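You operate a simulated robot arm through the tools that you are given. There is no shell and no other tool. Be economical: measure what you need, move in short steps, check, and stop when the job is done.

Carry out the task below with a simulated robot arm. There is one attempt and no reset: what you move stays moved.

TASK
Put one of the red shim blocks from the spare bench top on top of the green paint can.
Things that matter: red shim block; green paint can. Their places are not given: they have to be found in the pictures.

It is judged by the outcome, as a careful person would: the job done as asked, and still so three seconds after it is handed in. It fails if anything else is knocked over, pushed out of place, dropped, spilled or broken.

THE ROBOT
A 7-joint arm with a two-finger parallel gripper, fixed in place. Base frame: the origin is at the foot of the arm, x ahead of it, y to its left, z up; the work surface is at about z = 0.82. Lengths are in m, angles in rad, forces in N, time in s.
With the tool pointing down near the work surface it reaches from about 0.24 to 0.68 m from the base axis. Its first joint turns from -1.152 to 1.152 rad. Payload 2.4 kg.
Tool frame: the origin (TCP) lies between the finger pads and is the grasp point; the fingertips stand 0.03 m ahead of it; z points along the fingers, y is the line along which they close. The gripper opens to 0.094 m. The fingers are 0.028 m wide and 0.01 m thick; the gripper's body (0.05 by 0.096 m) begins 0.055 m behind the TCP.
Orientation is that of the tool frame in the base frame, as [roll, pitch, yaw] about the fixed x, y, z axes, in that order (R = Rz(yaw) Ry(pitch) Rx(roll)). With the fingers straight down and closing along the base's y, the tool's x points along the base's -x, its y along +y and its z along -z.

THE INTERFACE
- The arm moves only by the tool move_arm. Its argument "rows" is a list that holds one entry, the list of rows, each a list of 5 numbers: the closure in counts, from 0 (fully open) to 255 (shut), then the shift along the tool's x, y, z in m, then the turn about the tool's z in rad. In form: [[[gripper, tx, ty, tz, spin], ...]]. A call has 1 to 12 rows; each row is the pose to reach, as a shift and turn from the pose commanded when the call began, along the tool's axes at that moment. A row lasts 0.2 s, in which the tool goes at most 0.05 m and 0.15 rad; a call with a longer step from one row to the next is refused whole, and so is a gripper value outside its range. A pose out of reach is approached as far as the arm can. The call stops where the force on the tool passes 40 N (or 10 N more than at its start, if that is more) or the arm is blocked; 0.2 s more then pass. The fingers move at their own pace (about 0.153 m/s each) and stop on an object; they squeeze with about 45 N. The grip force told is the motor's: it shows also when the fingers shut on nothing. Time passes only in rows, and 0.2 s behind the last, so rows that repeat a pose let the fingers close. It gives the time, the measured TCP pose, the force on the tool (base axes), the opening and the grip force at its end, in the units of the frame above (readings bear some noise), and new pictures: "views" is both (left out), scene, wrist or none.
- Cameras (640 x 400 px; columns grow to the right, rows downward): "scene" is fixed at [0.0343, 0.4663, 1.4565]; the picture's right is [-0.81, -0.59, 0.00], its down [-0.27, 0.36, -0.89] and it looks along [0.53, -0.72, -0.45] (base axes); focal length 327 px, centre (320, 200). "wrist" rides on the gripper at [-0.037, 0, -0.058] in the tool frame; the picture's right is [0.00, -1.00, 0.00], its down [0.97, 0.00, -0.24] and it looks along [0.24, 0.00, 0.97] (tool axes); focal length 218 px, centre (320, 200).
- probe_pixels(camera, pixels): for up to 12 pixels [column, row] of the newest picture of that camera ("zoom" is the newest enlarged one), the place [x, y, z] in the base frame of the surface seen there, good to about 0.002 m. No time passes.
- enlarge(camera, box): a new picture of the part [left, top, right, bottom] of that camera's present view, enlarged. No time passes.
- sign_off(): hands the job in; it is judged then, once.

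Work in short steps. Measure before you move; look again where a grasp or a placing could have gone wrong, and mend it. You have 60 turns and 100 pictures in all, the two below and enlarged ones among them. Open the gripper and draw the arm clear of the work before you hand the job in, unless the task says otherwise; then end with one line.

The tools are called as a command line: name --argument value ..., lists and objects as JSON in quotes. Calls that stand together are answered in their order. move_arm: Moves the arm, as the interface text tells. Its arguments: {"type":"object","properties":{"rows":{"type":"array","items":{"type":"array","items":{"type":"array","items":{"type":"number"}}}},"views":{"type":"string","enum":["both","scene","wrist","none"]}},"required":["rows"]} The other tools are called the same way: probe_pixels (camera, pixels) gives the place of the surface under pixels of a picture; enlarge (camera, box) takes an enlarged picture of a part of a camera's view; sign_off () hands the job in.

At the start:

```text
t: 0.0
tool_pos: [0.3898, 0.0439, 1.1522]
ee_rot: [3.141, 0.001, -3.141]
wrist_force: [-0.4, 0.3, 1.2]
width: 0.0942
gripper_force: 0.0
```

scene: 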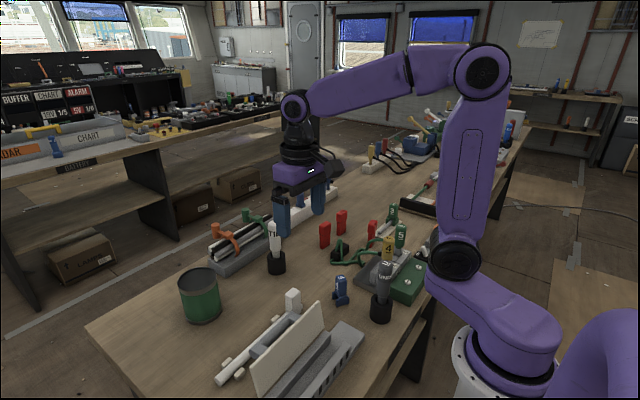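
wrist: 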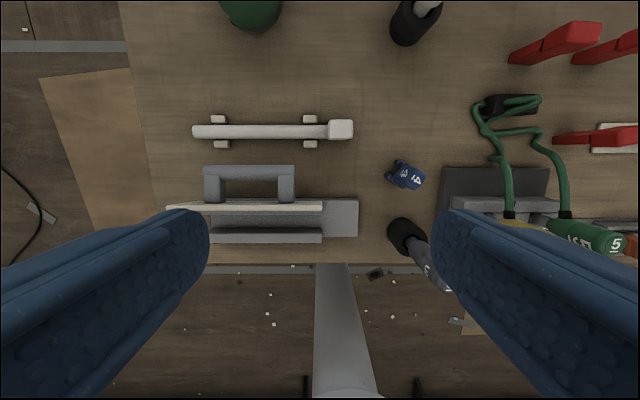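

The scene shows a green can near (200,296) and red blocks near (324,234), (341,221), (372,230). I enlarge both areas to see them.

enlarge --camera "scene" --box '[290, 180, 450, 280]'

enlarge --camera "scene" --box '[150, 230, 310, 330]'

probe_pixels --camera "scene" --pixels '[[324, 225], [324, 245], [324, 234], [341, 213], [341, 233], [372, 223], [372, 236], [198, 270], [181, 282], [217, 282], [200, 310], [300, 250]]'

```text
4.00 times, centred on (370, 230) of scene
```

zoom: 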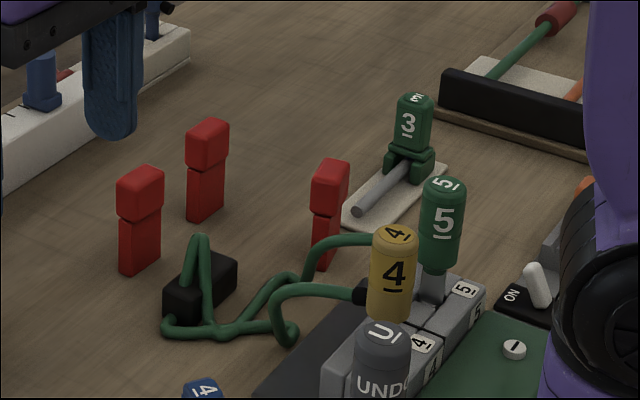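

```text
4.00 times, centred on (230, 280) of scene
```

zoom: 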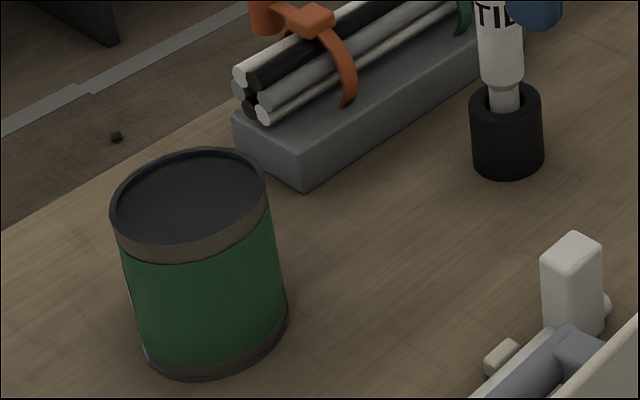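

```text
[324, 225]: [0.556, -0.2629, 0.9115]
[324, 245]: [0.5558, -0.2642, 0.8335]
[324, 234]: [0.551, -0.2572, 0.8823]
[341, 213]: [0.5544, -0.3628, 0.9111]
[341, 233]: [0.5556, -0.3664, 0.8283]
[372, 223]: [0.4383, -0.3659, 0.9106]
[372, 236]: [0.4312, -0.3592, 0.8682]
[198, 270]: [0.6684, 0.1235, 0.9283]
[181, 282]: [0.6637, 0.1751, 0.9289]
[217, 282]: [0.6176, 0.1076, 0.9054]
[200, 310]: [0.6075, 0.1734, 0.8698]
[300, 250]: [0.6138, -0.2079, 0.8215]
```

Block A is at about (0.556,-0.263), standing upright with its top at about z 0.91. The can top is at about z 0.93. I probe the can's rim and lid, then move to look at block A from above.

probe_pixels --camera "zoom" --pixels '[[188, 195], [112, 205], [262, 175], [215, 150], [165, 256], [150, 190], [230, 185], [190, 235], [200, 165]]'

move_arm --rows '[[[0, -0.02, -0.045, 0, 0], [0, -0.04, -0.09, 0, 0], [0, -0.06, -0.135, 0, 0], [0, -0.08, -0.18, 0, 0], [0, -0.1, -0.225, 0, 0], [0, -0.11, -0.27, 0, 0], [0, -0.12, -0.3, 0, 0], [0, -0.12, -0.3, 0, 0]]]'

```text
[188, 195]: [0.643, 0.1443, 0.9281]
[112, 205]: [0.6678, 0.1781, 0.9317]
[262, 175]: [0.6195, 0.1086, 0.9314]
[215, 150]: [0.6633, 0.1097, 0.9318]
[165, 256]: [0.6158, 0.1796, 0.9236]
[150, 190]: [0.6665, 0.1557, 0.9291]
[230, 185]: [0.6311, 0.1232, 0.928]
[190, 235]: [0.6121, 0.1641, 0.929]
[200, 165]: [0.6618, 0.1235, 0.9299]
```

```text
t: 1.8
tool_pos: [0.511, -0.2568, 1.152]
ee_rot: [3.14, -0.001, 3.141]
wrist_force: [0.1, -0.1, 1.0]
width: 0.094
gripper_force: 0.0
```

scene: 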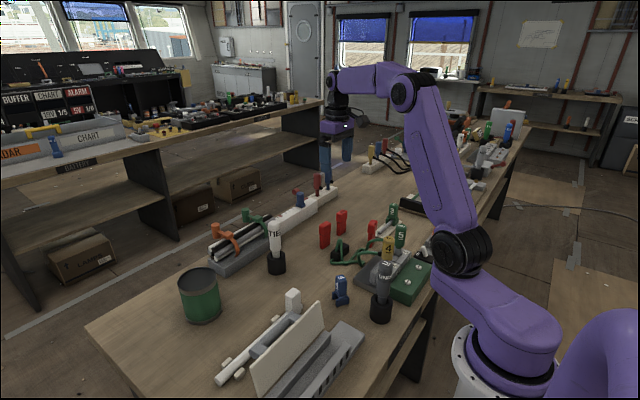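
wrist: 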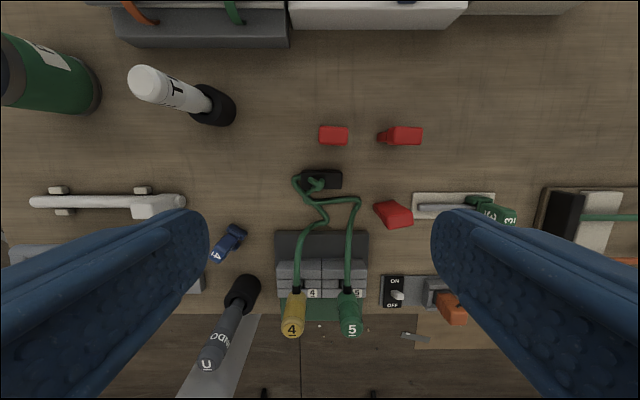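

Block A is in the clear at wrist (333,135). I measure its outline.

enlarge --camera "wrist" --box '[280, 100, 440, 200]'

probe_pixels --camera "wrist" --pixels '[[321, 129], [346, 129], [321, 141], [346, 141], [333, 134], [333, 143], [320, 173], [397, 136], [416, 136]]'

```text
4.00 times, centred on (360, 150) of wrist
```

zoom: 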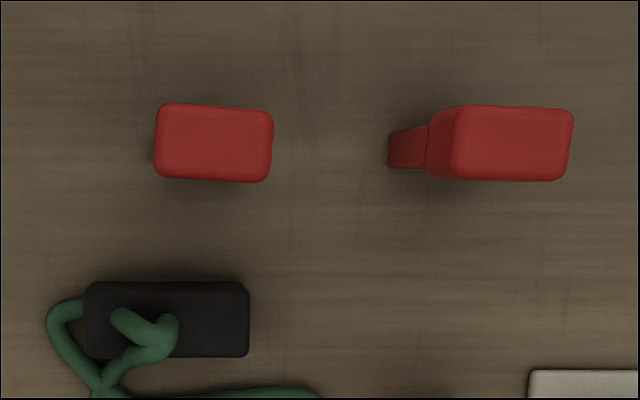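

```text
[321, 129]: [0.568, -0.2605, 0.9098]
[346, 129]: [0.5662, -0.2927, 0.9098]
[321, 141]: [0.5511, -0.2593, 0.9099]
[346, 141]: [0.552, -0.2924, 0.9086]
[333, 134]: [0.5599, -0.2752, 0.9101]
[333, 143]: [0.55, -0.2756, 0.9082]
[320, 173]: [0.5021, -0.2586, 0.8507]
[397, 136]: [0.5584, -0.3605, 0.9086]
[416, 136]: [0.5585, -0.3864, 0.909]
```

The head of block A is centred at about (0.560,-0.276), roughly 0.038 along y by 0.022 along x, top at z 0.91. I part-close to about 0.06 m to stay clear of the neighbour, move above it and look again.

move_arm --rows '[[[90, -0.025, -0.01, 0.02, 0], [90, -0.049, -0.019, 0.05, 0], [90, -0.049, -0.019, 0.1, 0], [90, -0.049, -0.019, 0.15, 0], [90, -0.049, -0.019, 0.15, 0]]]'

enlarge --camera "scene" --box '[300, 195, 364, 255]'

```text
t: 3.0
tool_pos: [0.5606, -0.2754, 0.9998]
ee_rot: [-3.141, -0.001, -3.142]
wrist_force: [0.5, -0.7, 0.1]
width: 0.0606
gripper_force: 0.0
```

scene: 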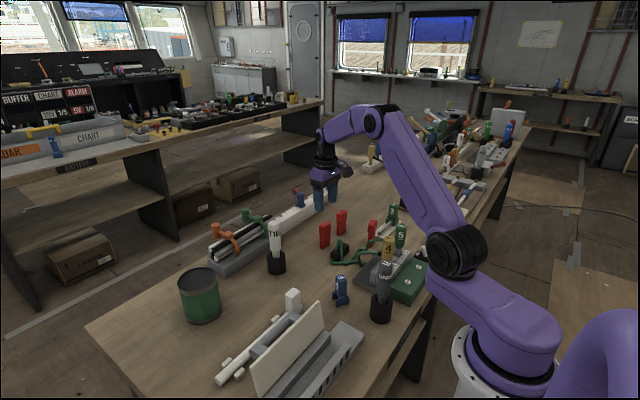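
wrist: 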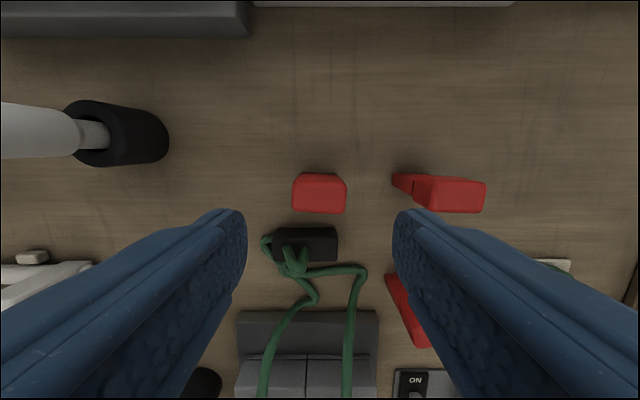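

```text
6.67 times, centred on (332, 225) of scene
```

zoom: 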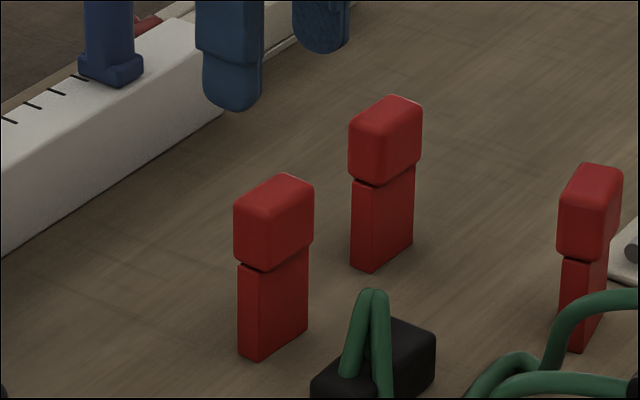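

The block sits mid-way between the fingers (pixel column 319). I verify its place before going down.

probe_pixels --camera "wrist" --pixels '[[319, 194], [294, 194], [345, 194], [319, 187], [319, 200], [319, 176], [319, 211], [400, 179]]'

probe_pixels --camera "zoom" --pixels '[[250, 245], [300, 225], [250, 275], [250, 350], [297, 330], [302, 260]]'

```text
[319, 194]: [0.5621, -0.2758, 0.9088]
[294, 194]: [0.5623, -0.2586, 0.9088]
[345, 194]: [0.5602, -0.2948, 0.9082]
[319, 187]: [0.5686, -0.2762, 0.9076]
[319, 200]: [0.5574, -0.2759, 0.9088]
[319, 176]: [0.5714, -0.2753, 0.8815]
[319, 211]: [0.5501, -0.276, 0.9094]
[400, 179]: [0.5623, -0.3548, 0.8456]
```

```text
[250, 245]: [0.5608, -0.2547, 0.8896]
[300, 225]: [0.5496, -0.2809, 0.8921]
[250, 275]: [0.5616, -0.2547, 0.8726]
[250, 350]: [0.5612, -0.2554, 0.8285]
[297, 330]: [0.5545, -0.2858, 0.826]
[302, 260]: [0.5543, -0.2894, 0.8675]
```

Centre (0.560,-0.2755) is confirmed, so I go straight down 0.113 m and close.

move_arm --rows '[[[90, 0, 0, 0.04, 0], [90, 0, 0, 0.08, 0], [90, 0, 0, 0.113, 0], [90, 0, 0, 0.113, 0], [255, 0, 0, 0.113, 0], [255, 0, 0, 0.113, 0], [255, 0, 0, 0.113, 0]]]'

```text
t: 4.6
tool_pos: [0.5599, -0.2747, 0.8882]
ee_rot: [3.141, 0.002, -3.141]
wrist_force: [-0.2, -0.3, -0.3]
width: 0.0437
gripper_force: 44.9
```

scene: 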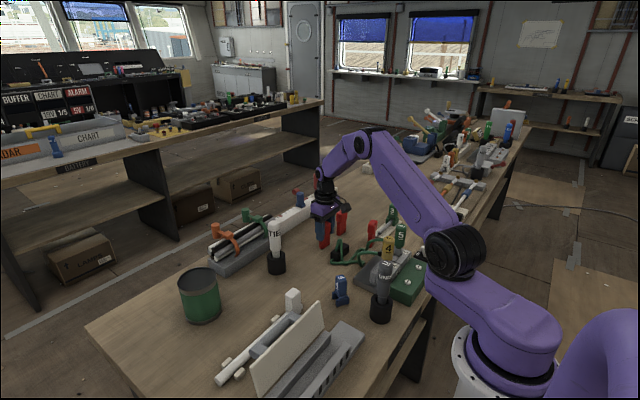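
wrist: 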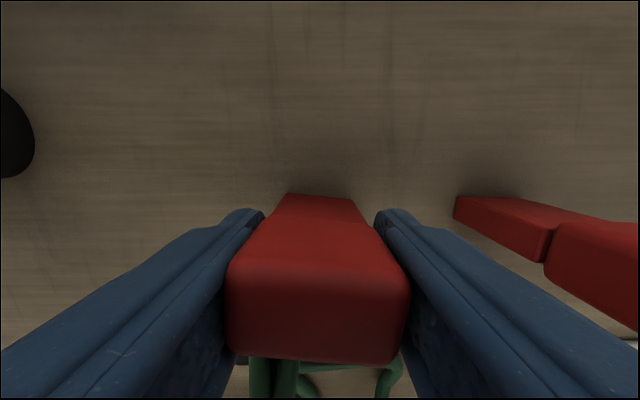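

The block is gripped (width 0.0437, 45 N). I lift it straight up 0.2 m and check.

move_arm --rows '[[[255, 0, 0, -0.02, 0], [255, 0, 0, -0.06, 0], [255, 0, 0, -0.1, 0], [255, 0, 0, -0.14, 0], [255, 0, 0, -0.18, 0], [255, 0, 0, -0.2, 0], [255, 0, 0, -0.2, 0]]]'

enlarge --camera "scene" --box '[280, 140, 376, 260]'

```text
t: 6.2
tool_pos: [0.559, -0.276, 1.0894]
ee_rot: [3.14, 0.0, 3.141]
wrist_force: [0.2, 0.7, -0.9]
width: 0.0437
gripper_force: 45.0
```

scene: 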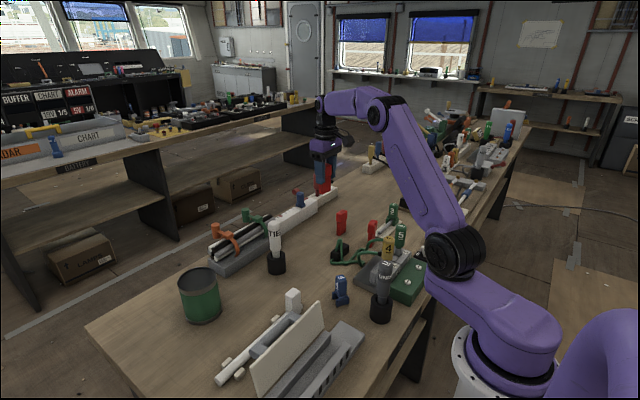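
wrist: 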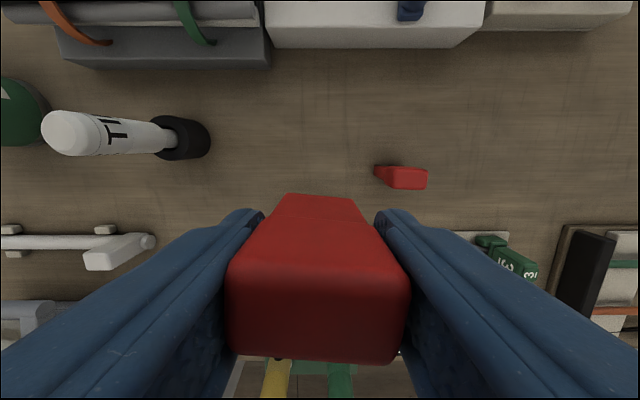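

```text
3.33 times, centred on (328, 200) of scene
```

zoom: 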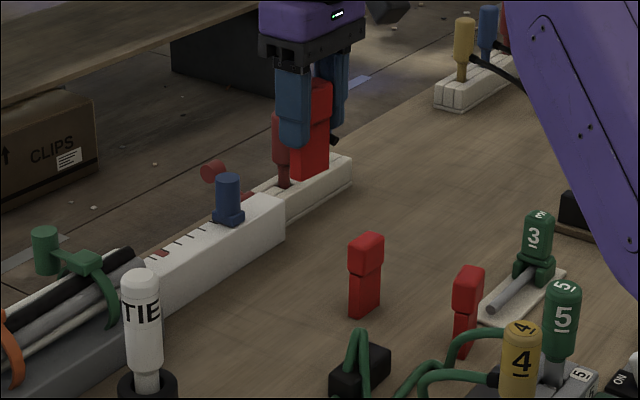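

The block is held whole and upright. I travel to the can's side of the bench (y 0.143) at this height plus 0.03, above the white TIE tool.

move_arm --rows '[[[255, 0, 0.02, -0.02, 0], [255, 0, 0.06, -0.03, 0], [255, 0, 0.1, -0.03, 0], [255, 0, 0.14, -0.03, 0], [255, 0, 0.18, -0.03, 0], [255, 0, 0.22, -0.03, 0], [255, 0, 0.26, -0.03, 0], [255, 0, 0.3, -0.03, 0], [255, 0, 0.34, -0.03, 0], [255, 0, 0.38, -0.03, 0], [255, 0, 0.41, -0.03, 0], [255, 0, 0.418, -0.03, 0]]]' --views "scene"

move_arm --rows '[[[255, -0.03, 0, 0, 0], [255, -0.06, 0, 0, 0], [255, -0.082, 0, 0, 0], [255, -0.082, 0, 0, 0], [255, -0.082, 0, 0, 0]]]'

```text
t: 8.8
tool_pos: [0.5596, 0.1446, 1.1192]
ee_rot: [-3.141, -0.001, -3.141]
wrist_force: [-0.2, -0.3, -0.4]
width: 0.0431
gripper_force: 45.2
```

scene: 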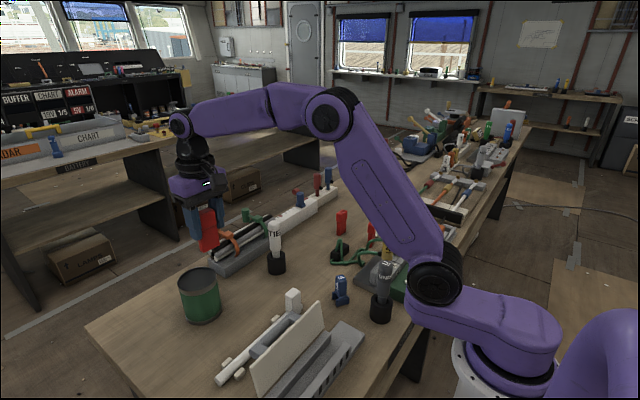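

```text
t: 10.0
tool_pos: [0.6411, 0.1433, 1.1186]
ee_rot: [3.141, 0.0, 3.141]
wrist_force: [0.7, 0.9, -0.5]
width: 0.0435
gripper_force: 45.1
```

scene: 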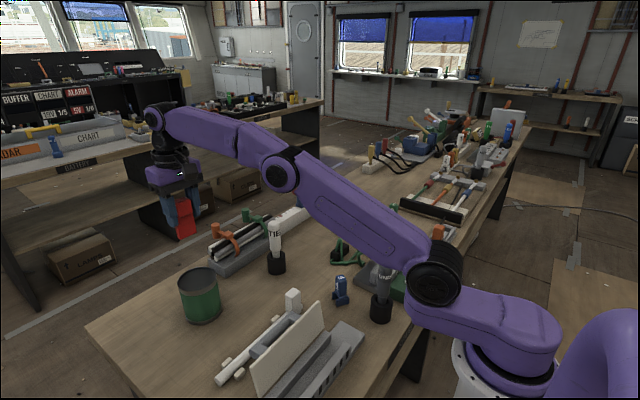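
wrist: 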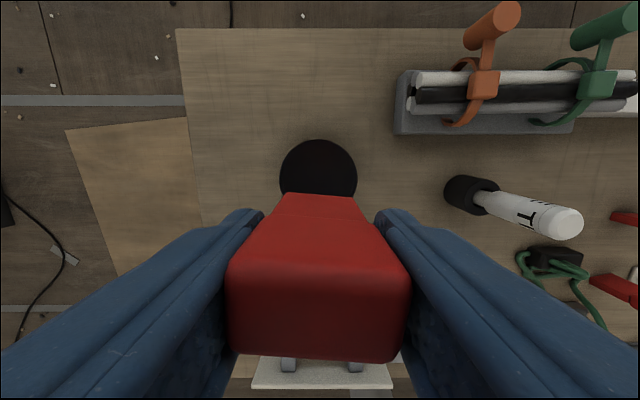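

The block is over the can (lid centred at column 318). I probe the rim and lower to about 1.5 cm above the lid.

probe_pixels --camera "wrist" --pixels '[[282, 178], [355, 178], [318, 142], [318, 170], [318, 186]]'

move_arm --rows '[[[255, 0, 0, 0.04, 0], [255, 0, 0, 0.08, 0], [255, 0, 0, 0.11, 0], [255, 0, 0, 0.11, 0], [255, 0, 0, 0.11, 0]]]'

enlarge --camera "scene" --box '[140, 190, 268, 330]'

```text
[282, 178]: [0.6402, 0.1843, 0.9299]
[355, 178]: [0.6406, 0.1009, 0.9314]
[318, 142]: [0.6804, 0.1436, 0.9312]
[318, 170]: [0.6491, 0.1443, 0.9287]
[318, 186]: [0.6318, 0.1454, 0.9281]
```

```text
t: 11.2
tool_pos: [0.641, 0.143, 1.0087]
ee_rot: [3.142, -0.001, -3.141]
wrist_force: [-0.1, 0.9, -0.1]
width: 0.0435
gripper_force: 45.0
```

scene: 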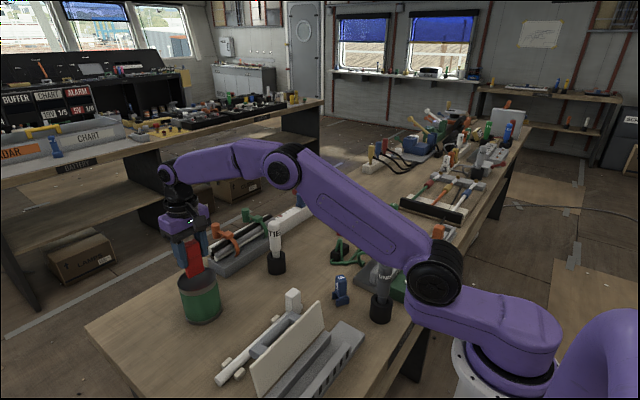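
wrist: 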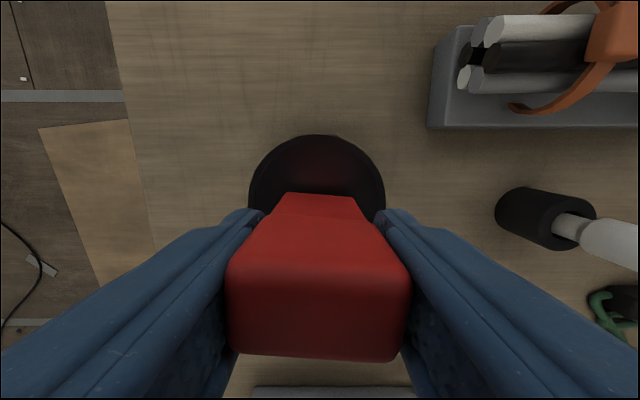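

```text
2.86 times, centred on (204, 260) of scene
```

zoom: 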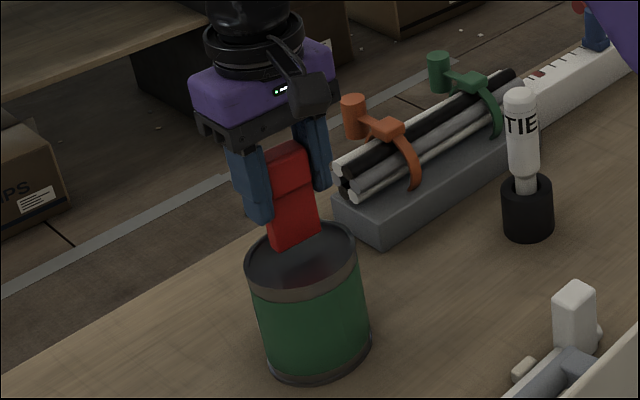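

About 1.4 cm remains to contact. I lower in small steps and watch the force.

move_arm --rows '[[[255, 0, 0, 0.006, 0], [255, 0, 0, 0.01, 0], [255, 0, 0, 0.012, 0], [255, 0, 0, 0.013, 0], [255, 0, 0, 0.013, 0]]]' --views "none"

enlarge --camera "scene" --box '[168, 230, 232, 290]'

```text
t: 12.4
tool_pos: [0.6406, 0.1432, 0.9973]
ee_rot: [3.141, 0.002, -3.141]
wrist_force: [-2.3, 0.1, 11.0]
width: 0.0436
gripper_force: 45.4
```

```text
6.67 times, centred on (200, 260) of scene
```

zoom: 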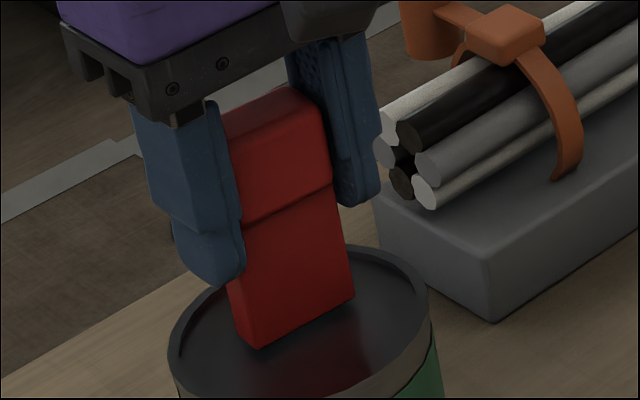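

Contact: 11 N upward, with the block flat on the lid. I ease the grip open and keep the arm still.

move_arm --rows '[[[255, 0, 0, -0.001, 0], [140, 0, 0, -0.001, 0], [130, 0, 0, -0.001, 0], [120, 0, 0, -0.001, 0], [90, 0, 0, -0.001, 0], [60, 0, 0, -0.001, 0]]]'

enlarge --camera "scene" --box '[168, 230, 232, 290]'

```text
t: 13.8
tool_pos: [0.6413, 0.1417, 0.9975]
ee_rot: [3.139, 0.001, -3.141]
wrist_force: [0.1, -0.5, -1.0]
width: 0.072
gripper_force: 0.0
```

scene: 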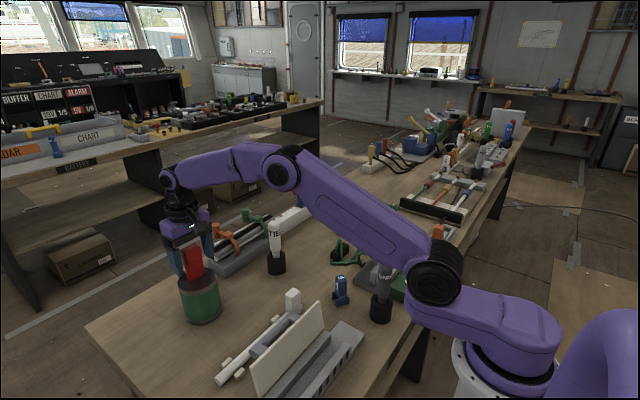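
wrist: 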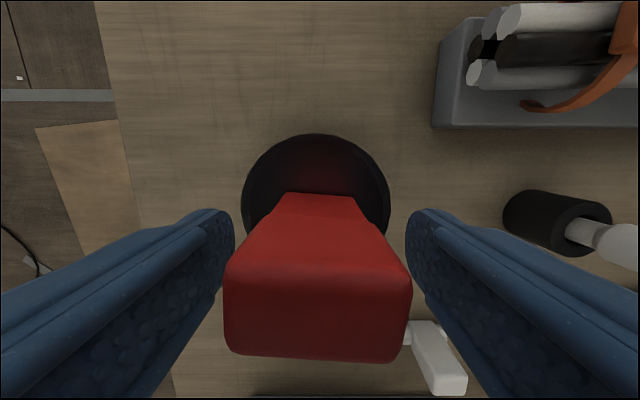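

```text
6.67 times, centred on (200, 260) of scene
```

zoom: 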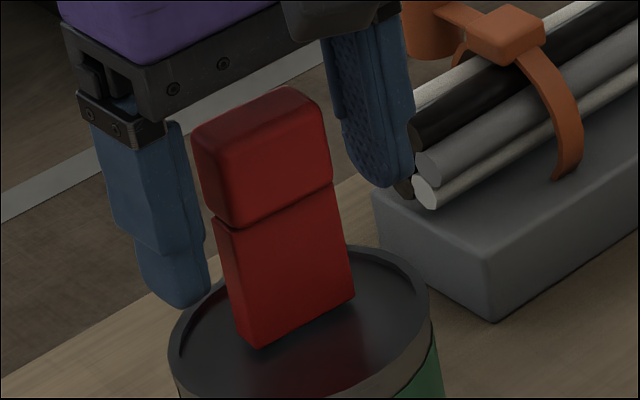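

The block stands freely on the lid with clearance on both sides. I rise straight up, then draw back.

move_arm --rows '[[[60, 0, 0, -0.02, 0], [60, 0, 0, -0.05, 0], [60, 0, 0, -0.09, 0], [60, 0, 0, -0.13, 0], [60, 0.03, 0, -0.15, 0], [60, 0.07, 0, -0.15, 0], [60, 0.11, 0, -0.15, 0], [60, 0.15, 0, -0.15, 0], [60, 0.15, 0, -0.15, 0]]]'

enlarge --camera "scene" --box '[150, 210, 278, 330]'

```text
t: 15.8
tool_pos: [0.4917, 0.1416, 1.1466]
ee_rot: [-3.142, 0.0, 3.141]
wrist_force: [0.8, -0.7, -0.2]
width: 0.0719
gripper_force: 0.0
```

scene: 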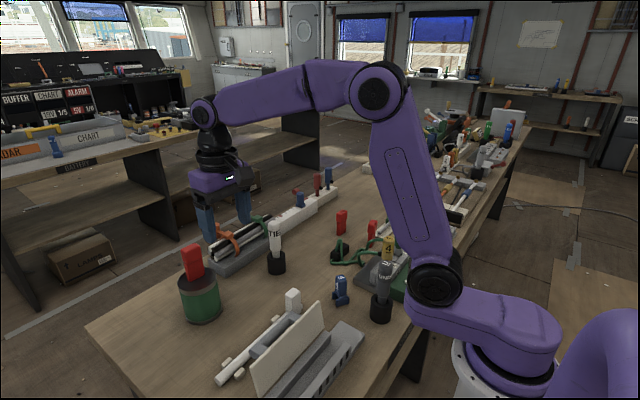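
wrist: 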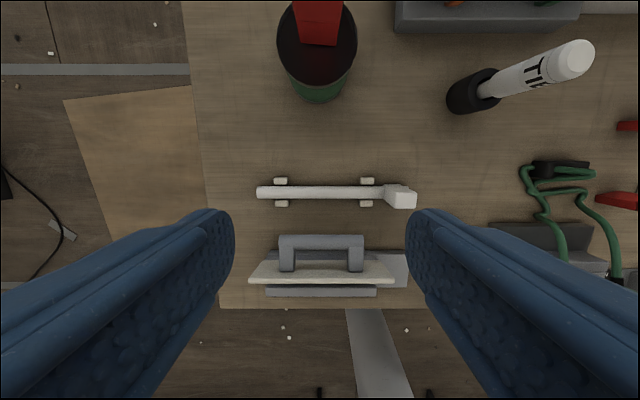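

```text
3.33 times, centred on (214, 270) of scene
```

zoom: 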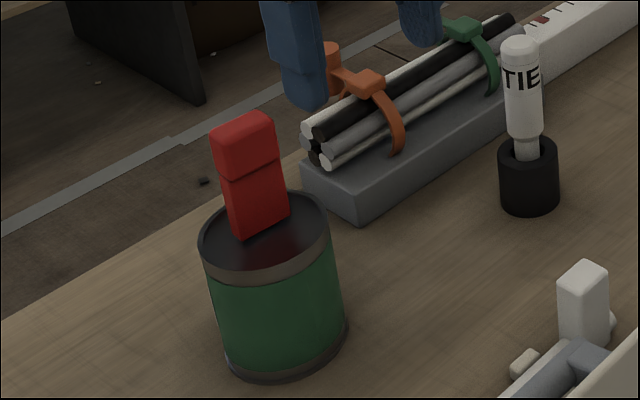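

The block stands on the can, nothing else has moved, and the arm is clear.

sign_off

```text
The job is handed in.
```
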